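You operate a simulated robot arm through the tools that you are given. There is no shell and no other tool. Be economical: measure what you need, move in short steps, check, and stop when the job is done.

Carry out the task below with a simulated two-armed robot. There is one attempt and no reset: what you move stays moved.

JOB
Take the lid off the grey box on the top of the right table and lay it down there. Then take the white steps and put it on the green pallet. Then fetch the table card from the top of the right table and set it on the red tray. Then fetch the yellow barrel from the top of the round table by the banner and set it on top of the yellow wagon. Then put the board eraser on the top of the right table away on the top of the marker tray. Then take the white tank wagon and put it on the top of the left table. Then put the red barrel from the top of the front table on top of the paper bundle. Then put one of the timber bundles from the top of the wooden jetty on the green tray. Then open the lower grey drawer, put the black wheel on the top of the left table away in the inside of the lower grey drawer, then shut the drawer. Then open the left door of the blue locker, take the grey pallet and put it on the middle left shelf of the blue locker and shut the door again. Keep to this order. Set down upright: white steps, table card.

Only the result counts: the job must be done as asked and must still hold three seconds after the hand-in. Knocking over, shifting, dropping, spilling or breaking anything else fails it. Lids that push on must go on centred and level and be pressed home; caps that screw on are set level and turned clockwise until they are tight.

ROBOT AND FRAMES
Two 6-joint arms with two-finger grippers on one trunk, on a base that drives. Base frame: it is fixed to the floor where the robot stands at the start and does not move with it; the origin is under the middle of the robot, x ahead of it, y to its left, z up; the surface under the hand at the start is at about z = 760. Lengths are in mm, angles in rad, forces in N, time in s.
The left shoulder is at the start at [70, 148, 1439], the right one opposite. With the tool pointing down near the work surface each hand reaches from about 300 to 580 mm from the robot's upright axis, wherever it stands, measured 20 degrees to its own side. Places, roughly: black wheel (6x6x2 cm) [2600, -2600, 800]; board eraser (12x5x3 cm) [2900, -600, 800]; green pallet (7x7x2 cm) [500, 100, 800]; green tray (15x11x3 cm) [700, -600, 800]; grey box [500, 0, 750]; grey pallet (7x7x2 cm) [500, -3800, 800]; inside of the lower grey drawer [9100, -6200, 100]; left door of the blue locker [-2100, -5000, 600]; lower grey drawer [9000, -6200, 200]; middle left shelf of the blue locker [-2300, -5000, 400]; paper bundle [9000, 1500, 1000]; red barrel (3x3x3 cm) [4700, 900, 800]; red tray (15x11x3 cm) [500, 500, 800]; table card [500, 750, 750]; timber bundle (10x4x3 cm) [1600, -2600, 800]; top of the left table [2200, -3300, 800]; top of the marker tray (105x15 cm) [-2340, -1520, 940]; white steps (5x4x5 cm) [600, -100, 800]; white tank wagon [4250, 750, 750]; yellow barrel (3x3x3 cm) [-1000, 800, 1200]; yellow wagon (10x5x5 cm) [-1200, 700, 1200]. Payload 2.45 kg a hand.
Tool frame (each hand has its own): the origin (TCP) lies between the finger pads and is the grasp point; the fingertips stand 30 mm ahead of it; z points along the fingers, y is the line along which they close. The gripper opens to 106 mm. The gripper's body begins 79 mm behind the TCP.
Orientation is told as [roll, pitch, yaw] about the base's x, y, z axes, in that order, counted from this pose: with the fingers straight down and closing along the base's y, the tool's x points along the base's -x, its y along +y and its z along -z.

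CONTROLS
- The arms move only by the tool drive_tool. It takes "left_moves", "right_moves" or both (then of equal length, played together; a hand with none holds still); each is a list of rows, each an object (a shift or turn left out is 0, a gripper value left out holds the last) with "linear": the shift along the tool's x, y, z in units of 20 mm (1.0 is 20 mm), a list of three; "dr": the turn, a rotation vector about the tool's x, y, z in units of 8 degrees (1.0 is 8 degrees), a list of three; "fingers": the finger opening in mm, from 0 to 106. In form: [{"linear": [tx, ty, tz], "dr": [rx, ry, rz], "fingers": fingers}, ...]. A call has 1 to 20 rows; each row shifts and turns the commanded pose from where the row before left it, along the tool's axes as they then stand. A call with a number of a shift or a turn outside -1 to 1 is refused whole. Rows are played at 5 a second. More than 50 mm and 0.15 rad between two rows, or a gripper value outside its range, and nothing of the call is played. Where a pose cannot be reached the arm comes as near as it can. A force on the tool above 40 N (or 10 N above the force at the start of the call, whichever is more), or a blocked arm, ends the call early, and 0.2 s more pass. Each finger travels about 72 mm/s and halts on what it meets, pressing with about 41 N; the grip force reading is that of the motor and also rises with nothing between the fingers. The clock runs only during rows and for 0.2 s after the last one: add rows that do not move to give the fingers time. It gives the time, the measured TCP pose, the force on the tool (base axes), the opening and the grip force at its end, in the units of the frame above (readings bear some noise), with the torque about the TCP (base axes, N m) and any sound that the robot's microphone picked up, and new pictures: "views" is both (left out), scene, wrist or none (wrist: the cameras of the hands that moved).
- Cameras (640 x 400 px; columns grow to the right, rows downward): "scene" is now at [114.1, 9.4, 1632]; the picture's right is [0.13, -0.99, 0.00], its down [-0.88, -0.11, -0.46] and it looks along [0.46, 0.06, -0.89] (base axes); focal length 272 px, centre (320, 200). "left" rides on the left gripper at [76, 2, -106] in its tool frame; the picture's right is [-0.02, 1.00, 0.00], its down [-0.78, -0.02, -0.62] and it looks along [-0.62, -0.01, 0.78] (tool axes); focal length 247 px, centre (320, 200). "right" rides on the right gripper at [77, -1, -106] in its tool frame; the picture's right is [0.02, 1.00, 0.00], its down [-0.78, 0.02, -0.62] and it looks along [-0.62, 0.01, 0.78] (tool axes); focal length 247 px, centre (320, 200). There is no depth. A picture from a camera that has moved, and an enlarged one, comes with that camera's place and axes in the base frame and with its lens.
- move_column(by): slides the trunk up (or, below 0, down) by that many mm; the arms and the scene camera ride with it, the base frame stays. It gives what a move gives, with no picture.
- roll_base(legs): drives the robot by 1 to 6 legs, each [ahead, left, turn to the left] in mm, mm and rad, along the robot's own axes; the way and the turn of a leg run together, so that a leg with both is an arc; at most 1500 mm and 3.142 rad a leg. The arms and the cameras ride along, it lands a little off, and it stops where it bumps. It gives what a move gives, and a new picture of the scene camera.
- pan_tilt(pan, tilt): turns the head with the scene camera to pan (to the left, within 1.501 rad either way) and tilt (down, from -0.506 to 1.204), counted from straight ahead of the robot. It gives what a move gives, and a new picture of the scene camera.
- enlarge(camera, box): a new picture of the part [left, top, right, bottom] of that camera's present view, enlarged. The clock stands still meanwhile.
- finish_job(): hands the job in; it is judged then, once.

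Go step by step. Nothing tells you exact positions but the pictures and the camera data: compare them with the known pose of the tool, close in by small moves and look again before you grip or let go. The budget is 556 turns and 360 pictures, counting those below and the enlarged ones. Unless the task says otherwise, let go and move clear before handing in.

The tools are called after ">>>" as name(argument=value, ...) on one line, values as JSON. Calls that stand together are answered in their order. drive_tool: Moves the arms, as the interface text tells. Its arguments: {"type":"object","properties":{"left_moves":{"type":"array","items":{"type":"object","properties":{"linear":{"type":"array","items":{"type":"number"}},"dr":{"type":"array","items":{"type":"number"}},"fingers":{"type":"number"}}}},"right_moves":{"type":"array","items":{"type":"object","properties":{"linear":{"type":"array","items":{"type":"number"}},"dr":{"type":"array","items":{"type":"number"}},"fingers":{"type":"number"}}}},"views":{"type":"string","enum":["both","scene","wrist","none"]}},"required":[]} The other tools are called the same way: move_column (by) slides the trunk up or down; roll_base (legs) drives the base; pan_tilt (pan, tilt) turns the head that bears the scene camera; enlarge (camera, box) takes an enlarged picture of a part of a camera's view; finish_job () hands the job in.

At the start:

```text
time_s: 0.0
left_position: [474.6, 245.3, 972.2]
left_orientation: [0.0, 0.001, 0.0]
left_ft_force: [-0.1, 0.5, -0.2]
left_ft_torque: [0.03, -0.02, -0.03]
left_width: 106.1
left_finger_force: 0.1
right_position: [561.5, -181.2, 1101.0]
right_orientation: [0.001, -0.001, 0.001]
right_ft_force: [-0.1, 0.6, 0.8]
right_ft_torque: [0.02, 0.02, -0.01]
right_width: 105.9
right_finger_force: 0.1
trunk travel left (down, up): [-911.0, 29.0]
robot x, y, heading: [-1.8, -1.1, 0.001]
head pan, tilt: [0.129, 1.093]
```

scene: 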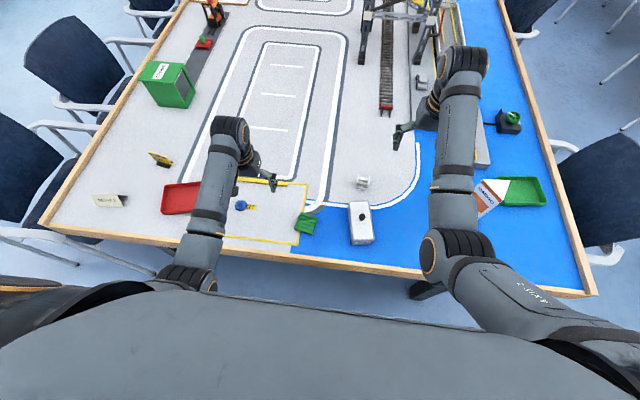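
right: 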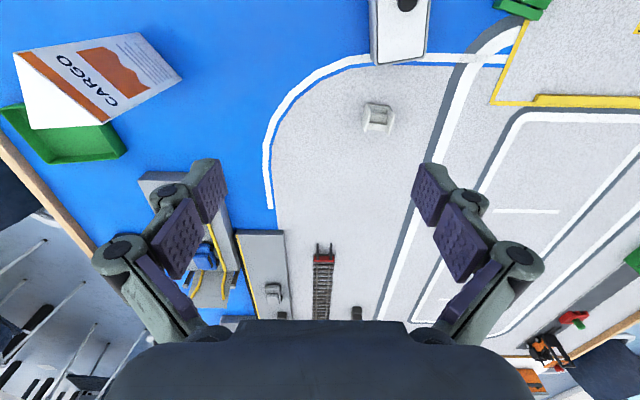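
left: 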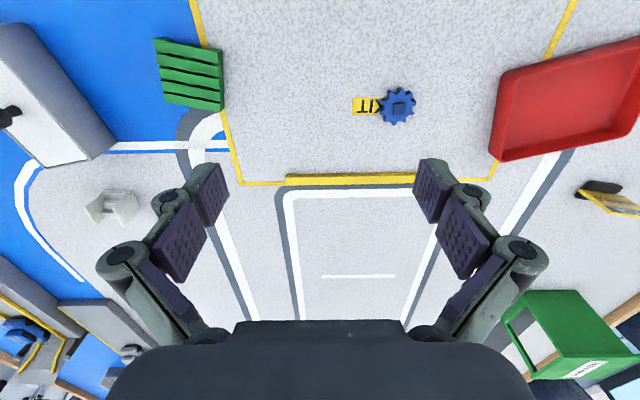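

I see the right table ahead with the grey box (lid with black knob), white steps, green pallet, red tray and table card. I'll look closer at the box first.

>>> enlarge(camera="scene", box=[220, 150, 420, 275])

>>> enlarge(camera="left", box=[0, 0, 320, 200])

```text
3.20 times, centred on (320, 212) of scene
camera zoom: at [114.1, 9.4, 1632.0], right [0.13, -0.99, 0.0], down [-0.88, -0.11, -0.46], along [0.46, 0.06, -0.89], focal length 872 px, centre (320, 160)
```

zoom: 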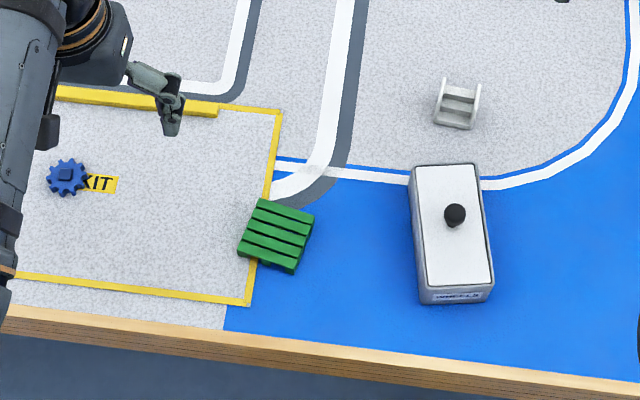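

```text
2.00 times, centred on (160, 100) of left
camera zoom: at [396.8, 246.0, 1077.4], right [0.02, 1.0, 0.0], down [0.78, -0.02, 0.62], along [0.62, -0.01, -0.78], focal length 494 px, centre (640, 400)
```

zoom: 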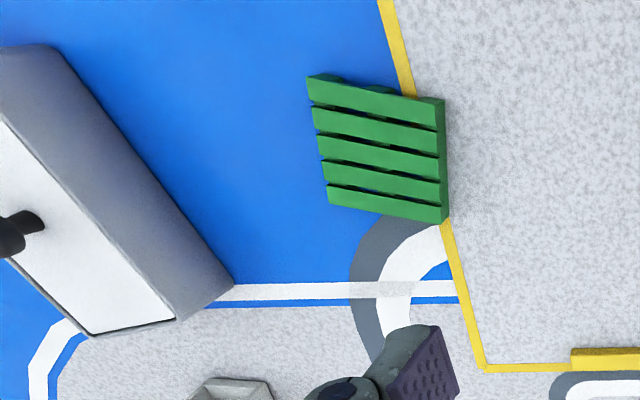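

The knob sits around [485, -77, 826]. I move the right hand above it.

>>> drive_tool(right_moves=[{"linear": [0.38, 0.52, 0.8], "fingers": 60}, {"linear": [0.38, 0.52, 0.8]}, {"linear": [0.38, 0.52, 0.8]}, {"linear": [0.38, 0.52, 0.8]}, {"linear": [0.38, 0.52, 0.8]}, {"linear": [0.38, 0.52, 0.8]}, {"linear": [0.38, 0.52, 0.8]}, {"linear": [0.38, 0.52, 0.8]}, {"linear": [0.38, 0.52, 0.8]}, {"linear": [0.38, 0.52, 0.8]}, {}])

```text
time_s: 2.2
left_position: [474.5, 244.6, 971.1]
left_orientation: [0.001, 0.0, 0.0]
left_ft_force: [0.0, -0.5, -0.1]
left_ft_torque: [-0.02, 0.0, 0.01]
left_width: 105.9
left_finger_force: 0.0
right_position: [558.4, -160.8, 995.1]
right_orientation: [-0.131, -0.149, -0.032]
right_ft_force: [0.3, -0.5, -0.8]
right_ft_torque: [0.0, 0.01, -0.01]
right_width: 59.8
right_finger_force: 0.1
trunk travel left (down, up): [-911.0, 29.0]
robot x, y, heading: [-2.2, -2.4, 0.0]
head pan, tilt: [0.129, 1.093]
stopped in row 10 (right hand): the arm was blocked; the commanded pose is now the measured one
camera scene: at [114.3, 9.4, 1631.9], right [0.13, -0.99, 0.0], down [-0.88, -0.11, -0.46], along [0.46, 0.06, -0.89], focal length 272 px, centre (320, 200)
camera right: at [468.3, -145.1, 1090.0], right [0.03, 0.99, -0.13], down [0.69, 0.08, 0.72], along [0.73, -0.11, -0.68], focal length 247 px, centre (320, 200)
```

scene: 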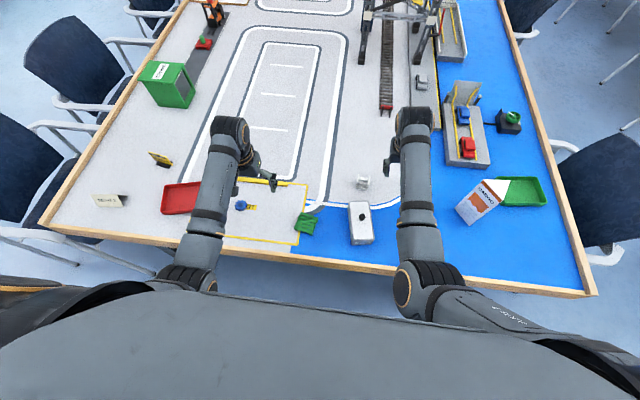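
right: 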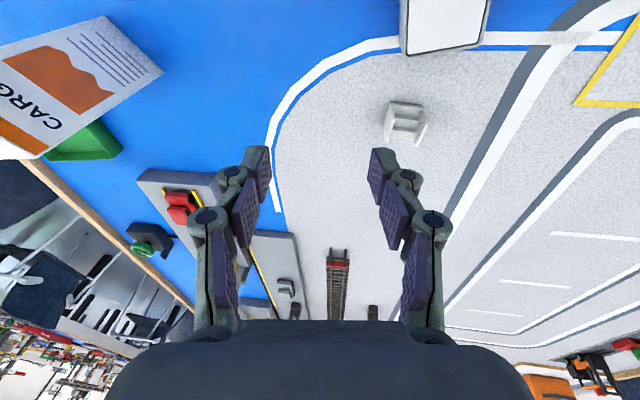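

The arm stalled partway with a skewed orientation. I level it and pull it back in smaller steps.

>>> drive_tool(right_moves=[{"linear": [0.3, 0, -0.3], "dr": [-0.3, 0.35, -0.08]}, {"linear": [0.3, 0, -0.3], "dr": [-0.3, 0.35, -0.08]}, {"linear": [0.3, 0, 0], "dr": [-0.3, 0.35, -0.08]}, {"linear": [0.5, 0, 0]}, {"linear": [0.5, 0, 0]}, {"linear": [0.5, 0, 0]}, {}], views="none")

```text
time_s: 3.8
left_position: [474.3, 245.7, 971.5]
left_orientation: [0.001, 0.0, 0.0]
left_ft_force: [0.0, -0.2, 0.9]
left_ft_torque: [0.01, -0.02, -0.01]
left_width: 105.8
left_finger_force: 0.2
right_position: [509.1, -155.7, 1005.3]
right_orientation: [-0.002, 0.003, -0.006]
right_ft_force: [0.5, 0.0, -0.2]
right_ft_torque: [-0.02, 0.0, -0.03]
right_width: 60.3
right_finger_force: 0.1
trunk travel left (down, up): [-911.0, 29.0]
robot x, y, heading: [0.9, -0.8, -0.001]
head pan, tilt: [0.129, 1.093]
```

>>> drive_tool(right_moves=[{"linear": [0.15, 0.5, 0.6]}, {"linear": [0.15, 0.5, 0.6]}, {"linear": [0.15, 0.5, 0.6]}, {"linear": [0.15, 0.5, 0.6]}, {"linear": [0.15, 0.5, 0.6]}, {"linear": [0.15, 0.5, 0.6]}, {"linear": [0.15, 0.5, 0.6]}, {"linear": [0.15, 0.5, 0.6]}, {}])

```text
time_s: 5.7
left_position: [474.8, 245.3, 972.2]
left_orientation: [0.0, 0.001, 0.001]
left_ft_force: [-0.5, 1.4, 0.2]
left_ft_torque: [0.0, -0.02, 0.01]
left_width: 106.0
left_finger_force: 0.1
right_position: [495.2, -164.9, 902.5]
right_orientation: [-0.135, -0.013, -0.041]
right_ft_force: [0.5, 0.0, 0.2]
right_ft_torque: [0.0, 0.01, -0.01]
right_width: 59.7
right_finger_force: 0.0
trunk travel left (down, up): [-911.0, 29.0]
robot x, y, heading: [1.0, -1.6, 0.001]
head pan, tilt: [0.129, 1.093]
stopped in row 9 (right hand): the arm was blocked; the commanded pose is now the measured one
camera scene: at [114.1, 9.3, 1632.0], right [0.13, -0.99, 0.0], down [-0.88, -0.11, -0.46], along [0.46, 0.06, -0.89], focal length 272 px, centre (320, 200)
camera right: at [417.7, -148.7, 1007.6], right [0.02, 0.99, -0.14], down [0.78, 0.07, 0.62], along [0.63, -0.12, -0.77], focal length 247 px, centre (320, 200)
```

scene: 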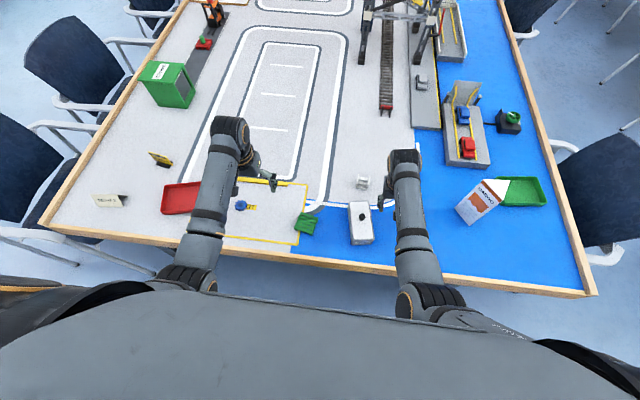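
right: 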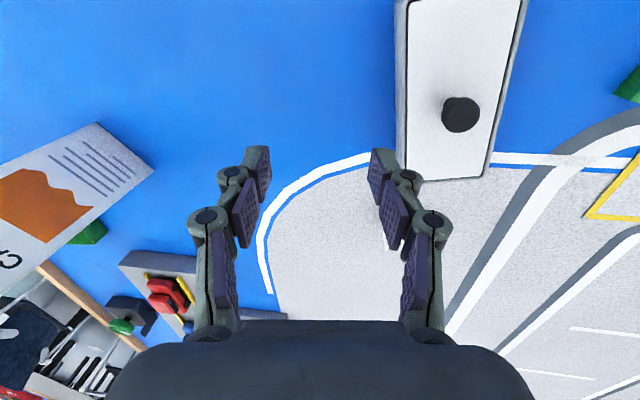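

The right arm can't swing further inward, so I level the tool and shift the base left by 100 mm to put the knob in this hand's zone.

>>> drive_tool(right_moves=[{"linear": [0, -0.3, -0.4], "dr": [-0.5, 0.05, -0.15]}, {"linear": [0, -0.3, -0.4], "dr": [-0.47, 0.05, -0.15]}, {}], views="none")

>>> roll_base(legs=[[0, 105, 0]])

```text
time_s: 6.5
left_position: [474.1, 245.3, 970.9]
left_orientation: [0.001, 0.0, -0.001]
left_ft_force: [-0.4, 0.2, -0.7]
left_ft_torque: [-0.03, -0.03, -0.01]
left_width: 106.0
left_finger_force: 0.1
right_position: [496.7, -172.2, 920.8]
right_orientation: [0.002, 0.003, 0.001]
right_ft_force: [0.6, 0.5, 0.0]
right_ft_torque: [-0.02, 0.01, 0.01]
right_width: 60.4
right_finger_force: 0.1
trunk travel left (down, up): [-911.0, 29.0]
robot x, y, heading: [-1.4, -0.9, 0.001]
head pan, tilt: [0.129, 1.093]
```

```text
time_s: 7.7
left_position: [474.5, 345.4, 972.1]
left_orientation: [0.001, 0.0, 0.002]
left_ft_force: [-0.4, 0.1, 0.3]
left_ft_torque: [0.02, -0.02, -0.02]
left_width: 105.9
left_finger_force: 0.1
right_position: [496.8, -71.2, 921.0]
right_orientation: [0.005, 0.001, 0.001]
right_ft_force: [-1.1, -0.2, 0.6]
right_ft_torque: [0.04, -0.02, -0.03]
right_width: 59.8
right_finger_force: 0.1
trunk travel left (down, up): [-911.0, 29.0]
robot x, y, heading: [0.9, 99.9, -0.004]
head pan, tilt: [0.129, 1.093]
camera scene: at [114.0, 108.4, 1632.0], right [0.13, -0.99, 0.0], down [-0.88, -0.11, -0.46], along [0.46, 0.06, -0.89], focal length 272 px, centre (320, 200)
```

scene: 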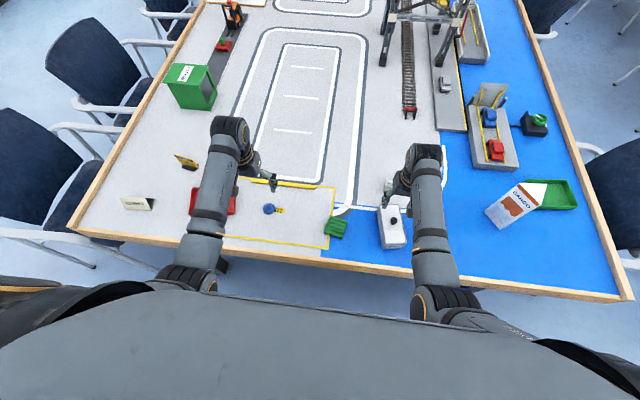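

>>> drive_tool(right_moves=[{"linear": [0.3, -0.1, 0.6]}, {"linear": [0.3, -0.1, 0.6]}, {}], views="wrist")

```text
time_s: 8.4
left_position: [473.7, 348.7, 971.1]
left_orientation: [-0.002, -0.001, 0.002]
left_ft_force: [-1.4, 0.3, 1.1]
left_ft_torque: [-0.02, 0.01, 0.03]
left_width: 105.9
left_finger_force: 0.0
right_position: [485.4, -74.8, 895.0]
right_orientation: [0.001, 0.002, 0.003]
right_ft_force: [-0.4, 0.0, 0.0]
right_ft_torque: [-0.03, 0.0, -0.01]
right_width: 60.2
right_finger_force: 0.1
trunk travel left (down, up): [-911.0, 29.0]
robot x, y, heading: [4.3, 101.1, 0.001]
head pan, tilt: [0.129, 1.093]
camera right: at [408.3, -75.9, 1003.0], right [-0.02, 1.0, 0.0], down [0.78, 0.02, 0.62], along [0.62, 0.01, -0.78], focal length 247 px, centre (320, 200)
```

right: 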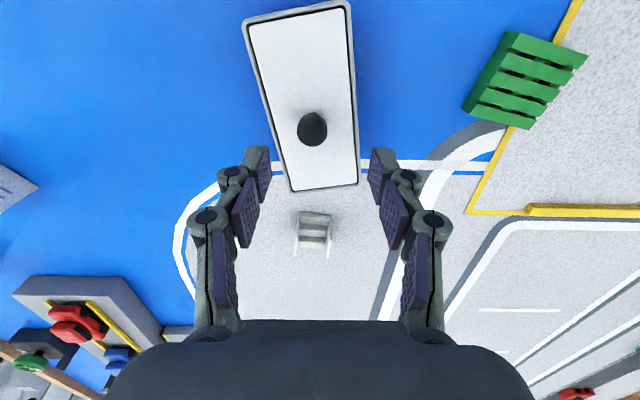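

>>> drive_tool(right_moves=[{"linear": [0, -0.3, 0.6]}, {"linear": [0, 0, 0.6]}, {"linear": [0, 0, 0.6]}, {"linear": [0, 0, 0.5]}, {}], views="wrist")

```text
time_s: 9.7
left_position: [472.9, 347.5, 971.2]
left_orientation: [0.0, 0.001, 0.001]
left_ft_force: [-0.2, 0.2, 0.0]
left_ft_torque: [0.01, -0.01, -0.02]
left_width: 105.9
left_finger_force: 0.1
right_position: [485.0, -80.0, 852.5]
right_orientation: [-0.001, 0.001, 0.002]
right_ft_force: [0.1, 0.0, 1.0]
right_ft_torque: [0.0, -0.02, -0.01]
right_width: 59.9
right_finger_force: 0.0
trunk travel left (down, up): [-911.0, 29.0]
robot x, y, heading: [2.2, 103.1, 0.002]
head pan, tilt: [0.129, 1.093]
camera right: at [408.1, -81.7, 958.4], right [-0.02, 1.0, 0.0], down [0.78, 0.02, 0.62], along [0.62, 0.02, -0.78], focal length 247 px, centre (320, 200)
```

right: 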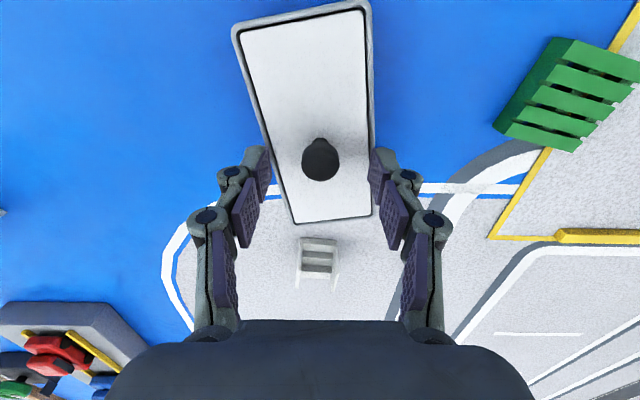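

>>> drive_tool(right_moves=[{"linear": [0, 0, 0.45]}, {"linear": [0, 0, 0.45]}, {"fingers": 0}, {}, {}, {}], views="wrist")

```text
time_s: 10.6
left_position: [471.0, 348.0, 972.7]
left_orientation: [-0.002, -0.003, 0.001]
left_ft_force: [-0.1, -1.2, -0.5]
left_ft_torque: [0.03, 0.01, -0.04]
left_width: 105.8
left_finger_force: 0.1
right_position: [488.1, -79.1, 841.1]
right_orientation: [0.002, -0.01, 0.001]
right_ft_force: [-7.9, 1.6, 30.5]
right_ft_torque: [-0.07, 0.54, -0.02]
right_width: 19.8
right_finger_force: 30.9
trunk travel left (down, up): [-911.0, 29.0]
robot x, y, heading: [3.3, 104.4, -0.0]
head pan, tilt: [0.129, 1.093]
stopped in row 4 (right hand): the force on the tool passed its limit at 49 N (the readings are from after the stop); the commanded pose is now the measured one
camera right: at [410.3, -81.4, 946.5], right [-0.02, 1.0, 0.0], down [0.78, 0.02, 0.63], along [0.63, 0.02, -0.78], focal length 247 px, centre (320, 200)
```

right: 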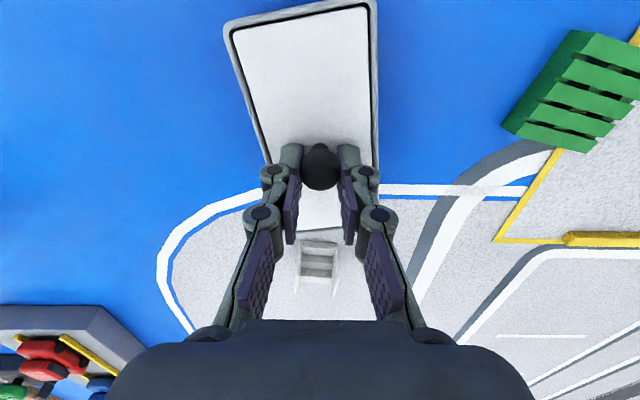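

The fingers have the knob; I lift gently and check.

>>> drive_tool(right_moves=[{"linear": [0, 0, -0.2], "fingers": 0}, {"linear": [0, 0, -0.2]}, {"linear": [0, 0, -0.3]}, {"linear": [0, 0, -0.5]}, {"linear": [0, 0, -0.6]}, {}], views="wrist")

```text
time_s: 12.0
left_position: [473.5, 347.6, 972.2]
left_orientation: [-0.001, 0.0, 0.002]
left_ft_force: [0.0, -0.4, 0.5]
left_ft_torque: [-0.02, 0.0, 0.02]
left_width: 106.0
left_finger_force: 0.1
right_position: [488.0, -79.8, 873.9]
right_orientation: [0.002, -0.005, 0.001]
right_ft_force: [-0.1, 0.1, 0.9]
right_ft_torque: [0.0, 0.0, 0.02]
right_width: 19.4
right_finger_force: 40.8
trunk travel left (down, up): [-911.0, 29.0]
robot x, y, heading: [0.3, 100.2, 0.003]
head pan, tilt: [0.129, 1.093]
heard: snap
camera right: at [409.9, -82.1, 980.5], right [-0.02, 1.0, 0.0], down [0.78, 0.02, 0.63], along [0.63, 0.02, -0.78], focal length 247 px, centre (320, 200)
```

right: 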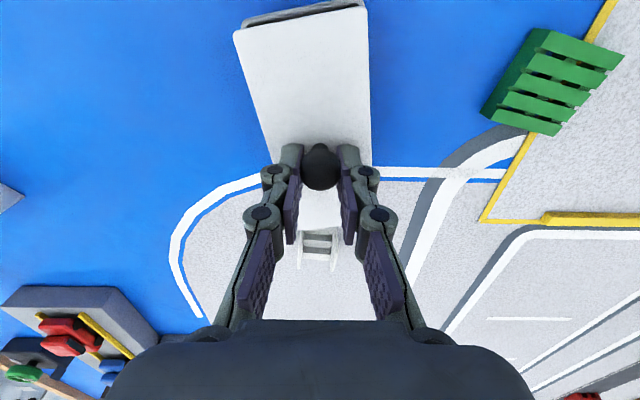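

The lid is off. I carry it right to the free blue area at about [455, -215] and lower it.

>>> drive_tool(right_moves=[{"linear": [0, 0, -0.9]}, {"linear": [0, 0, -0.9]}, {"linear": [0.14, -0.56, 0]}, {"linear": [0.14, -0.56, 0]}, {"linear": [0.14, -0.56, 0]}, {"linear": [0.14, -0.56, 0]}, {"linear": [0.14, -0.56, 0]}, {"linear": [0.14, -0.56, 0]}, {"linear": [0.14, -0.56, 0]}, {"linear": [0.14, -0.56, 0]}, {"linear": [0.14, -0.56, 0]}, {"linear": [0.14, -0.56, 0]}, {"linear": [0.14, -0.56, 0]}, {"linear": [0.14, -0.56, 0]}, {}])

```text
time_s: 15.2
left_position: [473.1, 346.7, 970.7]
left_orientation: [0.001, 0.001, 0.003]
left_ft_force: [0.6, 0.6, -0.2]
left_ft_torque: [0.0, 0.0, 0.03]
left_width: 106.0
left_finger_force: 0.1
right_position: [455.2, -215.6, 909.0]
right_orientation: [0.001, -0.006, 0.001]
right_ft_force: [0.3, 0.0, -0.7]
right_ft_torque: [0.0, -0.01, 0.0]
right_width: 19.4
right_finger_force: 40.9
trunk travel left (down, up): [-911.0, 29.0]
robot x, y, heading: [-1.0, 100.8, 0.004]
head pan, tilt: [0.129, 1.093]
camera scene: at [114.0, 111.5, 1632.0], right [0.13, -0.99, 0.0], down [-0.88, -0.12, -0.46], along [0.46, 0.06, -0.89], focal length 272 px, centre (320, 200)
camera right: at [377.6, -217.6, 1014.3], right [-0.02, 1.0, 0.0], down [0.78, 0.02, 0.63], along [0.63, 0.02, -0.78], focal length 247 px, centre (320, 200)
```

scene: 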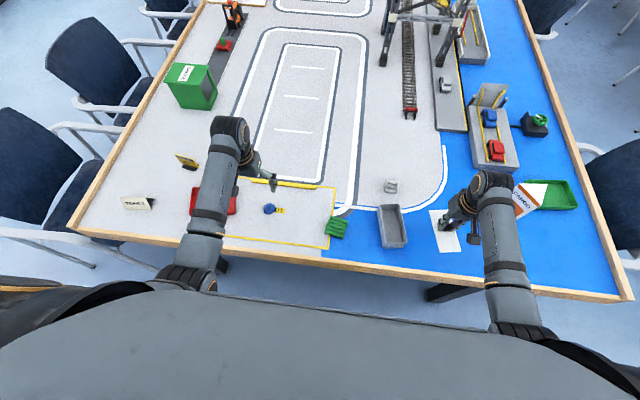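
right: 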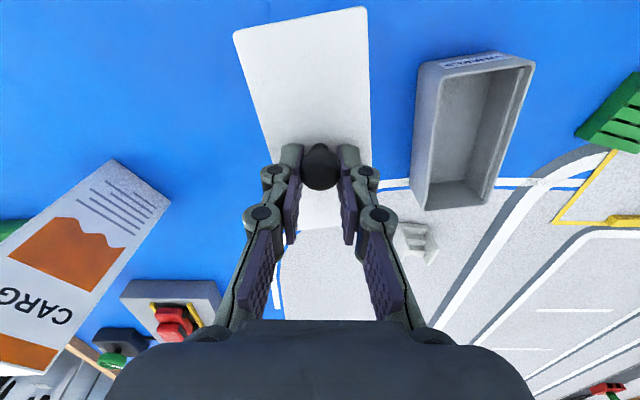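

>>> drive_tool(right_moves=[{"linear": [0, 0, 0.7]}, {"linear": [0, 0, 0.7]}, {"linear": [0, 0, 0.7]}, {"linear": [0, 0, 0.7]}, {"linear": [0, 0, 0.5]}, {"linear": [0, 0, 0.25]}, {"linear": [0, 0, 0.25]}, {"linear": [0, 0, 0.2]}, {}], views="wrist")

```text
time_s: 17.2
left_position: [473.6, 347.6, 970.8]
left_orientation: [0.0, 0.001, 0.003]
left_ft_force: [0.2, 0.3, -0.1]
left_ft_torque: [0.0, 0.04, -0.01]
left_width: 106.1
left_finger_force: 0.1
right_position: [455.8, -215.3, 829.0]
right_orientation: [0.003, -0.007, 0.003]
right_ft_force: [-0.5, 1.1, -0.3]
right_ft_torque: [0.01, -0.02, 0.0]
right_width: 19.4
right_finger_force: 41.2
trunk travel left (down, up): [-911.0, 29.0]
robot x, y, heading: [0.5, 102.2, -0.006]
head pan, tilt: [0.129, 1.093]
camera right: at [378.4, -217.1, 934.9], right [-0.02, 1.0, 0.0], down [0.78, 0.02, 0.63], along [0.63, 0.02, -0.78], focal length 247 px, centre (320, 200)
```

right: 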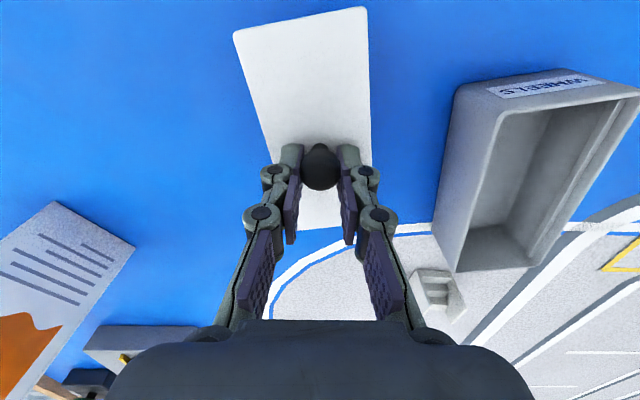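

>>> drive_tool(right_moves=[{"linear": [0, 0, 0.2]}, {"linear": [0, 0, 0.2]}, {"linear": [0, 0, 0.2]}, {"linear": [0, 0, 0.2]}, {"linear": [0, 0, 0.2]}, {"linear": [0, 0, 0.2]}, {"linear": [0, 0, 0.2]}, {"linear": [0, 0, 0.2]}], views="wrist")

```text
time_s: 19.0
left_position: [473.0, 348.9, 970.9]
left_orientation: [-0.001, 0.0, 0.002]
left_ft_force: [0.1, -0.6, -0.5]
left_ft_torque: [-0.01, 0.01, 0.0]
left_width: 106.1
left_finger_force: 0.1
right_position: [455.9, -215.2, 796.1]
right_orientation: [0.001, -0.006, 0.002]
right_ft_force: [0.8, 0.3, 0.3]
right_ft_torque: [0.02, 0.02, -0.01]
right_width: 19.3
right_finger_force: 41.1
trunk travel left (down, up): [-911.0, 29.0]
robot x, y, heading: [0.5, 105.7, -0.006]
head pan, tilt: [0.129, 1.093]
camera right: at [378.4, -216.7, 902.2], right [-0.02, 1.0, 0.0], down [0.78, 0.02, 0.63], along [0.63, 0.02, -0.78], focal length 247 px, centre (320, 200)
```

right: 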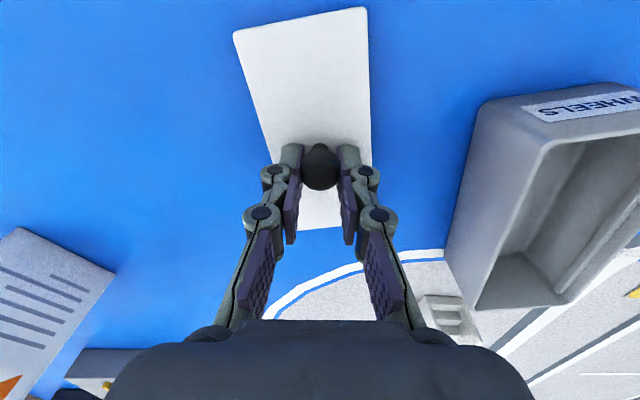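

>>> drive_tool(right_moves=[{"linear": [0, 0, 0.15]}, {"linear": [0, 0, 0.15]}, {"linear": [0, 0, 0.15]}, {"linear": [0, 0, 0.15]}, {"linear": [0, 0, 0.15]}, {"linear": [0, 0, 0.15]}, {"linear": [0, 0, 0.15]}, {"linear": [0, 0, 0.15]}], views="wrist")

```text
time_s: 19.8
left_position: [470.1, 349.8, 972.2]
left_orientation: [-0.003, -0.004, 0.0]
left_ft_force: [-0.2, -0.1, -0.1]
left_ft_torque: [0.01, -0.05, -0.02]
left_width: 106.0
left_finger_force: 0.0
right_position: [456.5, -215.8, 793.6]
right_orientation: [-0.003, -0.014, 0.005]
right_ft_force: [-8.8, 3.5, 27.0]
right_ft_torque: [0.08, 0.76, -0.03]
right_width: 19.1
right_finger_force: 41.2
trunk travel left (down, up): [-911.0, 29.0]
robot x, y, heading: [-1.0, 103.0, -0.003]
head pan, tilt: [0.129, 1.093]
stopped in row 4 (right hand): the force on the tool passed its limit at 43 N (the readings are from after the stop); the commanded pose is now the measured one
camera right: at [377.8, -216.2, 899.7], right [-0.02, 1.0, 0.0], down [0.77, 0.02, 0.63], along [0.63, 0.01, -0.77], focal length 247 px, centre (320, 200)
```

right: 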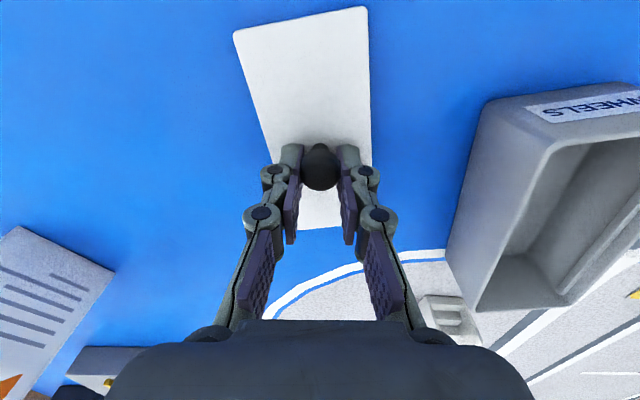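

The lid is down on the table. I relieve the pressure, open and rise.

>>> drive_tool(right_moves=[{"linear": [0, 0, -0.08]}, {}, {"fingers": 50}, {}, {}, {"linear": [0, 0, -0.5]}, {"linear": [0, 0, -1]}, {"linear": [0, 0, -1]}, {"linear": [0, 0, -1]}, {"linear": [0, 0, -1]}, {}])

```text
time_s: 22.2
left_position: [473.9, 346.8, 971.1]
left_orientation: [-0.001, 0.001, 0.001]
left_ft_force: [0.4, -0.4, 0.1]
left_ft_torque: [-0.02, -0.02, -0.02]
left_width: 105.8
left_finger_force: 0.0
right_position: [458.3, -215.4, 885.7]
right_orientation: [0.0, -0.014, 0.002]
right_ft_force: [0.5, -0.4, 0.1]
right_ft_torque: [0.0, -0.01, 0.02]
right_width: 50.1
right_finger_force: 0.1
trunk travel left (down, up): [-911.0, 29.0]
robot x, y, heading: [-1.6, 100.9, 0.0]
head pan, tilt: [0.129, 1.093]
camera scene: at [114.1, 111.2, 1631.9], right [0.13, -0.99, 0.0], down [-0.88, -0.12, -0.46], along [0.46, 0.06, -0.89], focal length 272 px, centre (320, 200)
camera right: at [379.9, -216.5, 990.4], right [-0.02, 1.0, 0.0], down [0.78, 0.02, 0.63], along [0.63, 0.01, -0.78], focal length 247 px, centre (320, 200)
```

scene: 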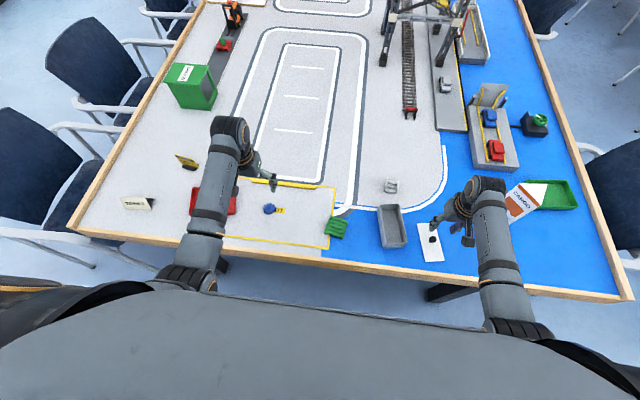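
right: 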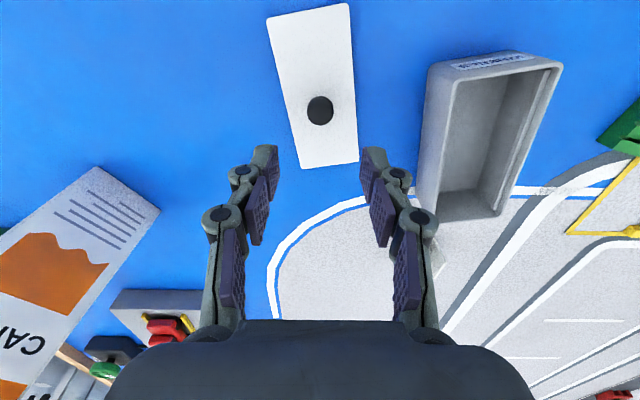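

Lid is laid flat. Next the white steps at about [645, -80]; I raise the hand and drive forward ~100 mm to reach.

>>> drive_tool(right_moves=[{"linear": [0, 0.5, -1], "fingers": 80}, {"linear": [0, 0.5, -1]}, {"linear": [0, 0.5, -1]}, {"linear": [0, 0.5, -1]}, {"linear": [0, 0.5, 0]}, {"linear": [0, 0.5, 0]}, {"linear": [0, 0.5, 0]}, {"linear": [0, 0.5, 0]}, {}], views="none")

>>> roll_base(legs=[[110, 15, 0]])

```text
time_s: 24.2
left_position: [472.7, 347.8, 971.0]
left_orientation: [-0.001, -0.001, 0.003]
left_ft_force: [-1.3, -0.1, -0.2]
left_ft_torque: [0.02, -0.01, -0.01]
left_width: 106.0
left_finger_force: 0.0
right_position: [455.6, -136.0, 962.2]
right_orientation: [0.001, -0.012, 0.002]
right_ft_force: [-0.1, -0.2, -2.0]
right_ft_torque: [-0.02, -0.04, -0.01]
right_width: 80.0
right_finger_force: 0.0
trunk travel left (down, up): [-911.0, 29.0]
robot x, y, heading: [0.2, 104.3, -0.002]
head pan, tilt: [0.129, 1.093]
```

```text
time_s: 25.4
left_position: [585.1, 362.6, 971.4]
left_orientation: [0.0, 0.001, 0.004]
left_ft_force: [0.4, -0.1, 0.1]
left_ft_torque: [0.0, -0.01, -0.01]
left_width: 105.8
left_finger_force: 0.1
right_position: [566.8, -121.2, 961.3]
right_orientation: [0.001, -0.012, 0.002]
right_ft_force: [0.6, -0.1, 0.4]
right_ft_torque: [0.0, -0.02, 0.03]
right_width: 80.2
right_finger_force: 0.0
trunk travel left (down, up): [-911.0, 29.0]
robot x, y, heading: [111.7, 115.7, 0.006]
head pan, tilt: [0.129, 1.093]
camera scene: at [223.7, 125.5, 1632.2], right [0.13, -0.99, 0.0], down [-0.88, -0.12, -0.46], along [0.46, 0.06, -0.89], focal length 272 px, centre (320, 200)
```

scene: 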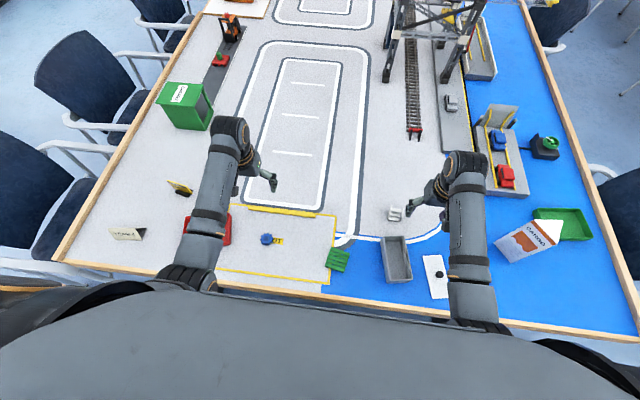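

>>> drive_tool(right_moves=[{"linear": [-0.6, 0.34, 0.5]}, {"linear": [-0.6, 0.34, 0.5]}, {"linear": [-0.6, 0.34, 0.5]}, {"linear": [-0.6, 0.34, 0.5]}, {"linear": [-0.6, 0.34, 0.5]}, {"linear": [-0.6, 0.34, 0.5]}, {}], views="wrist")

```text
time_s: 27.0
left_position: [585.7, 362.3, 972.2]
left_orientation: [0.0, -0.001, 0.004]
left_ft_force: [1.5, -0.2, 0.1]
left_ft_torque: [-0.01, 0.01, 0.02]
left_width: 105.8
left_finger_force: 0.0
right_position: [639.2, -78.5, 903.2]
right_orientation: [0.0, -0.013, 0.002]
right_ft_force: [1.0, -0.5, -0.3]
right_ft_torque: [-0.03, -0.01, 0.04]
right_width: 79.9
right_finger_force: 0.0
trunk travel left (down, up): [-911.0, 29.0]
robot x, y, heading: [113.8, 116.0, 0.007]
head pan, tilt: [0.129, 1.093]
camera right: at [561.1, -80.4, 1008.5], right [-0.03, 1.0, 0.0], down [0.78, 0.02, 0.63], along [0.63, 0.02, -0.78], focal length 247 px, centre (320, 200)
```

right: 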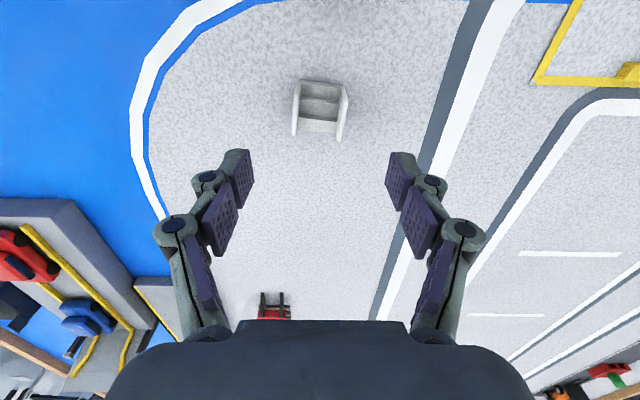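

>>> enlarge(camera="right", box=[260, 60, 388, 140])

```text
5.00 times, centred on (324, 100) of right
camera zoom: at [561.1, -80.4, 1008.5], right [-0.03, 1.0, 0.0], down [0.78, 0.02, 0.63], along [0.63, 0.02, -0.78], focal length 1235 px, centre (300, 700)
```

zoom: 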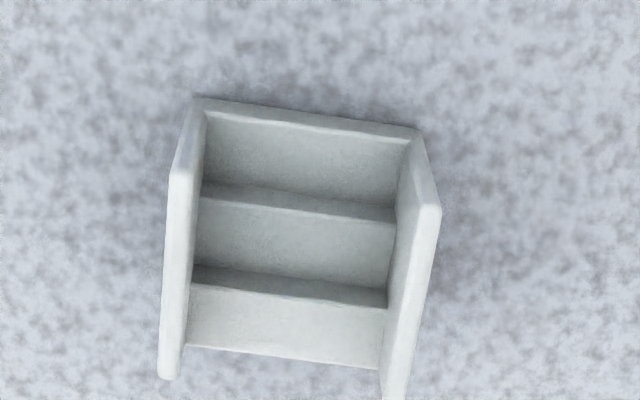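

>>> drive_tool(right_moves=[{"linear": [0, 0.05, 0.8], "dr": [0, 0.1, 0.86]}, {"linear": [0, 0, 0.9]}, {"linear": [0, 0, 0.9]}, {"linear": [0, 0, 0.9]}, {"linear": [0, 0, 0.5]}, {}], views="wrist")

```text
time_s: 28.4
left_position: [585.1, 362.6, 972.1]
left_orientation: [0.0, -0.001, 0.002]
left_ft_force: [0.2, -0.2, -0.6]
left_ft_torque: [0.01, 0.02, -0.01]
left_width: 106.0
left_finger_force: 0.0
right_position: [640.3, -79.9, 822.4]
right_orientation: [0.0, -0.001, -0.117]
right_ft_force: [0.5, 0.9, 0.4]
right_ft_torque: [-0.02, 0.0, 0.0]
right_width: 79.9
right_finger_force: 0.2
trunk travel left (down, up): [-911.0, 29.0]
robot x, y, heading: [113.4, 117.8, 0.009]
head pan, tilt: [0.129, 1.093]
camera right: at [564.4, -72.2, 928.9], right [0.09, 1.0, 0.0], down [0.78, -0.07, 0.62], along [0.62, -0.06, -0.78], focal length 247 px, centre (320, 200)
```

right: 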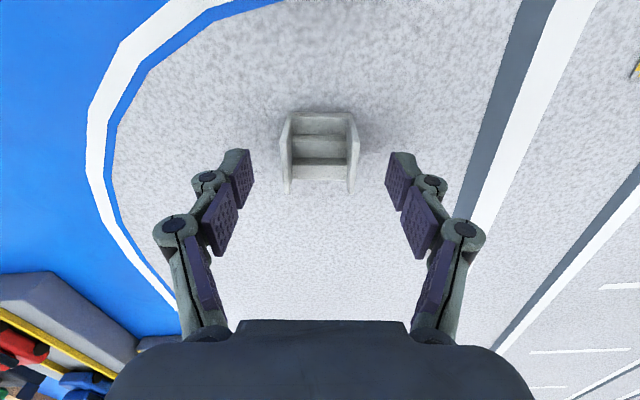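

>>> drive_tool(right_moves=[{"linear": [-0.1, 0, 0.4]}, {"linear": [0, 0, 0.4]}, {"linear": [0, 0, 0.3]}, {}, {"fingers": 40}, {"fingers": 40}, {"fingers": 40}, {"fingers": 40}], views="wrist")

```text
time_s: 30.2
left_position: [585.5, 362.7, 970.9]
left_orientation: [0.0, 0.0, 0.003]
left_ft_force: [0.6, 0.1, -0.8]
left_ft_torque: [-0.02, 0.0, 0.01]
left_width: 106.0
left_finger_force: 0.1
right_position: [641.8, -78.8, 801.9]
right_orientation: [0.0, 0.0, -0.116]
right_ft_force: [0.0, -0.2, 2.2]
right_ft_torque: [-0.08, -0.06, -0.02]
right_width: 42.8
right_finger_force: 41.1
trunk travel left (down, up): [-911.0, 29.0]
robot x, y, heading: [111.4, 113.7, -0.001]
head pan, tilt: [0.129, 1.093]
camera right: at [565.6, -72.1, 908.2], right [0.09, 1.0, 0.0], down [0.78, -0.07, 0.62], along [0.62, -0.06, -0.78], focal length 247 px, centre (320, 200)
```

right: 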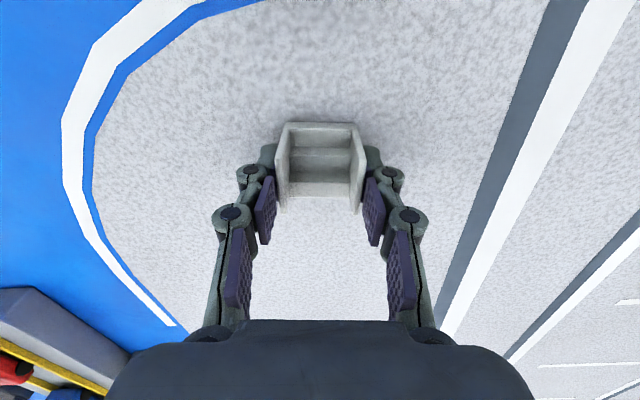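

Steps gripped. I lift them, then drive back-left to bring the hand over the green pallet near [466, 101].

>>> drive_tool(right_moves=[{"linear": [0, 0, -0.5]}, {"linear": [0, 0, -0.8]}, {"linear": [0, 0, -0.8]}, {"linear": [0, 0, -0.8]}, {"linear": [0, 0, -0.8]}, {"linear": [0, 0, -0.8]}, {}], views="wrist")

>>> roll_base(legs=[[-150, 170, 0]])

```text
time_s: 31.8
left_position: [585.7, 362.5, 971.3]
left_orientation: [0.0, 0.001, 0.004]
left_ft_force: [0.2, -0.4, -0.3]
left_ft_torque: [-0.02, 0.0, -0.02]
left_width: 106.0
left_finger_force: 0.0
right_position: [684.8, -76.9, 857.6]
right_orientation: [-0.002, 0.0, -0.116]
right_ft_force: [0.0, -0.8, -0.3]
right_ft_torque: [-0.02, 0.0, -0.03]
right_width: 42.5
right_finger_force: 41.1
right hand out of reach, approached as far as the arm can: row 1, 2, 3, 4, 5, 6
trunk travel left (down, up): [-911.0, 29.0]
robot x, y, heading: [116.0, 114.4, 0.003]
head pan, tilt: [0.129, 1.093]
camera right: at [609.2, -68.6, 964.2], right [0.09, 1.0, 0.0], down [0.78, -0.07, 0.62], along [0.62, -0.06, -0.79], focal length 247 px, centre (320, 200)
```

right: 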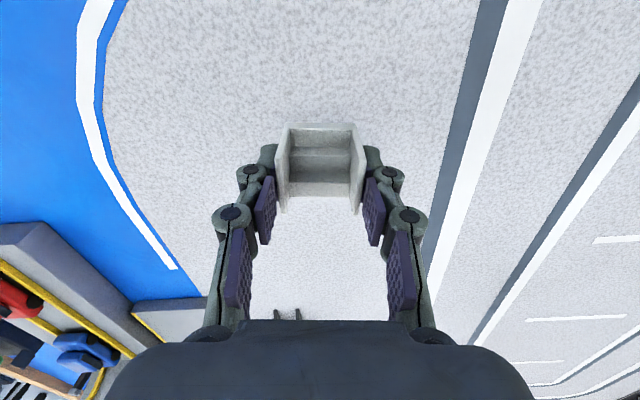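

```text
time_s: 33.5
left_position: [437.2, 532.5, 970.4]
left_orientation: [0.0, 0.001, 0.004]
left_ft_force: [0.5, 0.8, -0.5]
left_ft_torque: [-0.01, 0.02, -0.01]
left_width: 106.1
left_finger_force: 0.1
right_position: [539.1, 94.4, 856.5]
right_orientation: [-0.001, 0.004, -0.112]
right_ft_force: [-0.5, -0.9, -0.4]
right_ft_torque: [0.02, 0.03, 0.01]
right_width: 42.7
right_finger_force: 41.8
trunk travel left (down, up): [-911.0, 29.0]
robot x, y, heading: [-39.5, 286.3, 0.006]
head pan, tilt: [0.129, 1.093]
camera scene: at [80.3, 294.5, 1631.8], right [0.13, -0.99, 0.0], down [-0.88, -0.12, -0.46], along [0.45, 0.06, -0.89], focal length 272 px, centre (320, 200)
```

scene: 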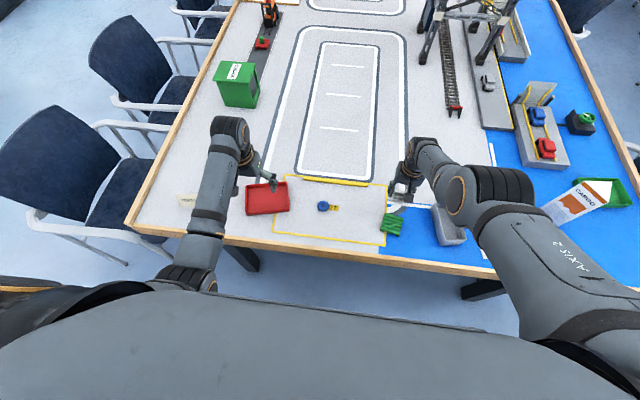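

>>> drive_tool(right_moves=[{"linear": [0.3, 0, 0]}, {"linear": [0.3, 0, 0]}, {"linear": [0.3, 0, 0]}, {}], views="wrist")

```text
time_s: 34.5
left_position: [436.6, 533.1, 971.1]
left_orientation: [0.0, 0.0, 0.005]
left_ft_force: [0.1, 0.7, -0.9]
left_ft_torque: [0.0, 0.01, -0.01]
left_width: 105.9
left_finger_force: 0.1
right_position: [532.2, 97.8, 850.3]
right_orientation: [0.0, 0.005, -0.112]
right_ft_force: [-0.4, -0.2, 0.0]
right_ft_torque: [-0.01, -0.01, -0.02]
right_width: 42.6
right_finger_force: 41.0
right hand out of reach, approached as far as the arm can: row 1, 2, 3
trunk travel left (down, up): [-911.0, 29.0]
robot x, y, heading: [-34.1, 289.8, 0.007]
head pan, tilt: [0.129, 1.093]
camera right: at [456.5, 105.5, 957.8], right [0.09, 1.0, 0.0], down [0.78, -0.07, 0.62], along [0.62, -0.06, -0.79], focal length 247 px, centre (320, 200)
```

right: 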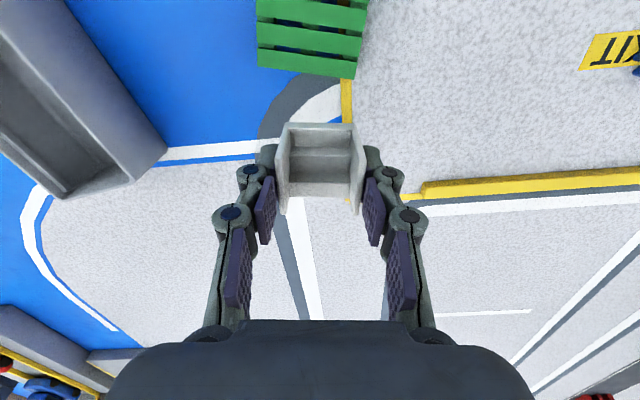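

>>> drive_tool(right_moves=[{"linear": [0.5, 0, 0]}, {"linear": [0.5, 0, 0]}, {"linear": [0.5, 0, 0]}, {"linear": [0.5, 0, 0]}, {}], views="none")

```text
time_s: 35.7
left_position: [437.4, 534.1, 970.7]
left_orientation: [-0.001, 0.002, 0.004]
left_ft_force: [-0.1, -0.7, -0.5]
left_ft_torque: [-0.04, 0.0, -0.01]
left_width: 105.7
left_finger_force: 0.1
right_position: [517.5, 104.5, 832.3]
right_orientation: [-0.003, 0.004, -0.113]
right_ft_force: [-0.1, 0.8, 0.6]
right_ft_torque: [0.02, 0.01, 0.05]
right_width: 42.2
right_finger_force: 40.6
right hand out of reach, approached as far as the arm can: row 1, 2, 3, 4
trunk travel left (down, up): [-911.0, 29.0]
robot x, y, heading: [-38.4, 288.9, 0.002]
head pan, tilt: [0.129, 1.093]
```

>>> drive_tool(right_moves=[{"linear": [0, 0, 0.5]}, {"linear": [0, 0, 0.5]}, {}], views="scene")

```text
time_s: 36.5
left_position: [437.1, 535.0, 971.0]
left_orientation: [-0.001, 0.0, 0.005]
left_ft_force: [-0.2, -0.2, 0.9]
left_ft_torque: [-0.01, -0.01, 0.0]
left_width: 106.2
left_finger_force: 0.0
right_position: [507.8, 103.3, 820.1]
right_orientation: [0.0, 0.001, -0.115]
right_ft_force: [-0.6, -0.2, -0.9]
right_ft_torque: [0.0, 0.0, 0.01]
right_width: 42.4
right_finger_force: 41.0
right hand out of reach, approached as far as the arm can: row 1, 2
trunk travel left (down, up): [-911.0, 29.0]
robot x, y, heading: [-37.0, 286.2, 0.006]
head pan, tilt: [0.129, 1.093]
camera scene: at [78.4, 296.7, 1631.9], right [0.13, -0.99, 0.0], down [-0.88, -0.12, -0.46], along [0.46, 0.06, -0.89], focal length 272 px, centre (320, 200)
```

scene: 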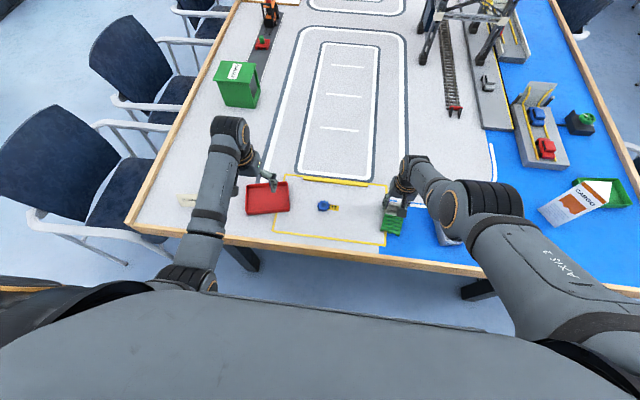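

>>> drive_tool(right_moves=[{"linear": [0, -0.6, -0.3]}, {"linear": [0, -0.6, -0.3]}, {"linear": [0, -0.6, -0.3]}, {}], views="none")

```text
time_s: 37.5
left_position: [437.3, 534.7, 970.6]
left_orientation: [0.0, -0.001, 0.006]
left_ft_force: [-0.7, 0.2, -0.9]
left_ft_torque: [0.0, 0.03, -0.01]
left_width: 105.9
left_finger_force: 0.1
right_position: [516.9, 67.1, 827.9]
right_orientation: [0.0, 0.005, -0.111]
right_ft_force: [0.4, 0.2, 0.3]
right_ft_torque: [-0.02, 0.01, 0.05]
right_width: 42.5
right_finger_force: 41.1
right hand out of reach, approached as far as the arm can: row 1, 2, 3
trunk travel left (down, up): [-911.0, 29.0]
robot x, y, heading: [-35.1, 284.7, 0.003]
head pan, tilt: [0.129, 1.093]
```

The elbow seems to have passed its straight position, leaving the arm near full extension. I'll use the base to position over the pallet instead.

>>> roll_base(legs=[[-45, 30, 0]])

>>> drive_tool(right_moves=[{}], views="wrist")

```text
time_s: 38.5
left_position: [397.3, 558.8, 970.0]
left_orientation: [0.003, 0.005, 0.005]
left_ft_force: [0.4, -0.7, -1.1]
left_ft_torque: [0.03, 0.04, 0.0]
left_width: 106.0
left_finger_force: 0.1
right_position: [474.7, 92.5, 826.3]
right_orientation: [0.001, 0.012, -0.114]
right_ft_force: [-0.3, -0.6, -1.2]
right_ft_torque: [0.07, 0.07, 0.0]
right_width: 42.7
right_finger_force: 41.0
trunk travel left (down, up): [-911.0, 29.0]
robot x, y, heading: [-80.9, 315.7, 0.004]
head pan, tilt: [0.129, 1.093]
camera scene: at [41.8, 320.2, 1631.2], right [0.13, -0.99, 0.0], down [-0.88, -0.12, -0.46], along [0.45, 0.06, -0.89], focal length 272 px, centre (320, 200)
```

scene: 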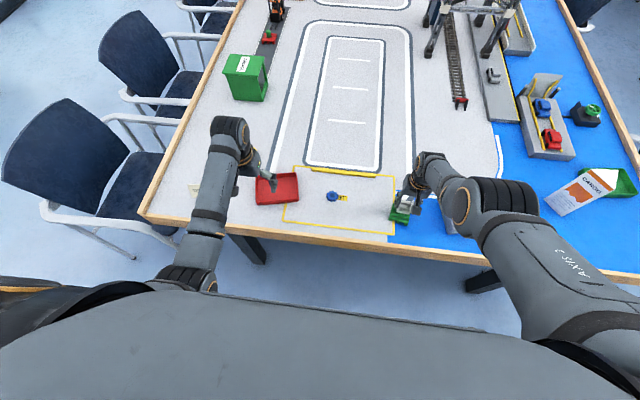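

```text
time_s: 38.9
left_position: [391.8, 562.4, 972.3]
left_orientation: [-0.004, 0.001, 0.005]
left_ft_force: [0.1, -0.1, 0.9]
left_ft_torque: [0.0, 0.01, 0.02]
left_width: 105.8
left_finger_force: 0.0
right_position: [469.9, 94.5, 829.9]
right_orientation: [-0.002, 0.004, -0.115]
right_ft_force: [-0.2, 0.3, -1.1]
right_ft_torque: [-0.02, 0.01, 0.01]
right_width: 42.5
right_finger_force: 41.3
trunk travel left (down, up): [-911.0, 29.0]
robot x, y, heading: [-79.6, 316.2, 0.012]
head pan, tilt: [0.129, 1.093]
camera right: at [394.2, 102.8, 936.1], right [0.09, 1.0, 0.0], down [0.78, -0.07, 0.62], along [0.62, -0.06, -0.79], focal length 247 px, centre (320, 200)
```

right: 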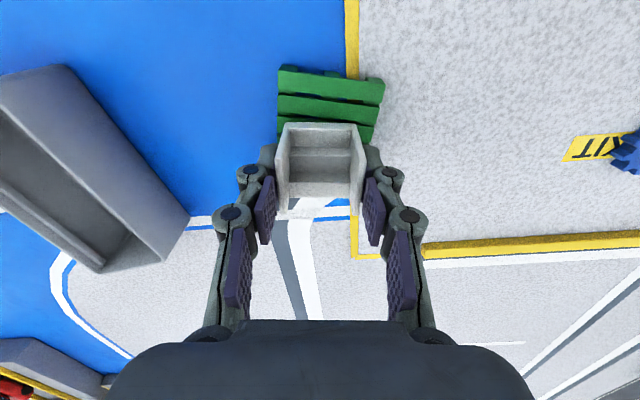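

>>> drive_tool(right_moves=[{"linear": [0.1, 0.22, 0.2]}, {"linear": [0, 0, 0.2]}, {}], views="none")

```text
time_s: 39.6
left_position: [391.9, 561.9, 970.1]
left_orientation: [0.001, -0.001, 0.006]
left_ft_force: [0.3, 0.2, 0.1]
left_ft_torque: [0.03, 0.01, 0.06]
left_width: 105.8
left_finger_force: 0.1
right_position: [468.4, 99.5, 821.2]
right_orientation: [0.0, 0.005, -0.114]
right_ft_force: [0.0, -1.1, -0.3]
right_ft_torque: [0.01, 0.0, 0.02]
right_width: 42.7
right_finger_force: 40.7
trunk travel left (down, up): [-911.0, 29.0]
robot x, y, heading: [-80.2, 315.7, 0.003]
head pan, tilt: [0.129, 1.093]
```

>>> drive_tool(right_moves=[{"linear": [0.03, 0, 0.15]}, {"linear": [0.03, 0, 0.15]}, {"linear": [0.03, 0, 0.15]}, {"linear": [0.03, 0, 0.15]}, {}], views="wrist")

```text
time_s: 40.9
left_position: [389.7, 562.6, 972.4]
left_orientation: [-0.001, -0.001, 0.005]
left_ft_force: [-0.4, 0.0, -0.3]
left_ft_torque: [0.01, -0.03, 0.02]
left_width: 105.9
left_finger_force: 0.0
right_position: [463.9, 100.5, 819.2]
right_orientation: [-0.001, -0.004, -0.116]
right_ft_force: [5.5, -1.1, 18.6]
right_ft_torque: [-0.01, -0.25, -0.03]
right_width: 42.5
right_finger_force: 40.9
right hand out of reach, approached as far as the arm can: row 1, 3
trunk travel left (down, up): [-911.0, 29.0]
robot x, y, heading: [-82.7, 315.9, 0.005]
head pan, tilt: [0.129, 1.093]
camera right: at [387.2, 108.4, 925.7], right [0.09, 1.0, 0.0], down [0.78, -0.07, 0.62], along [0.62, -0.06, -0.78], focal length 247 px, centre (320, 200)
```

right: 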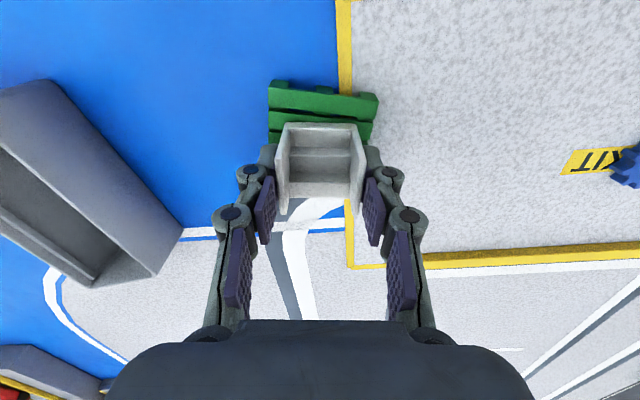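

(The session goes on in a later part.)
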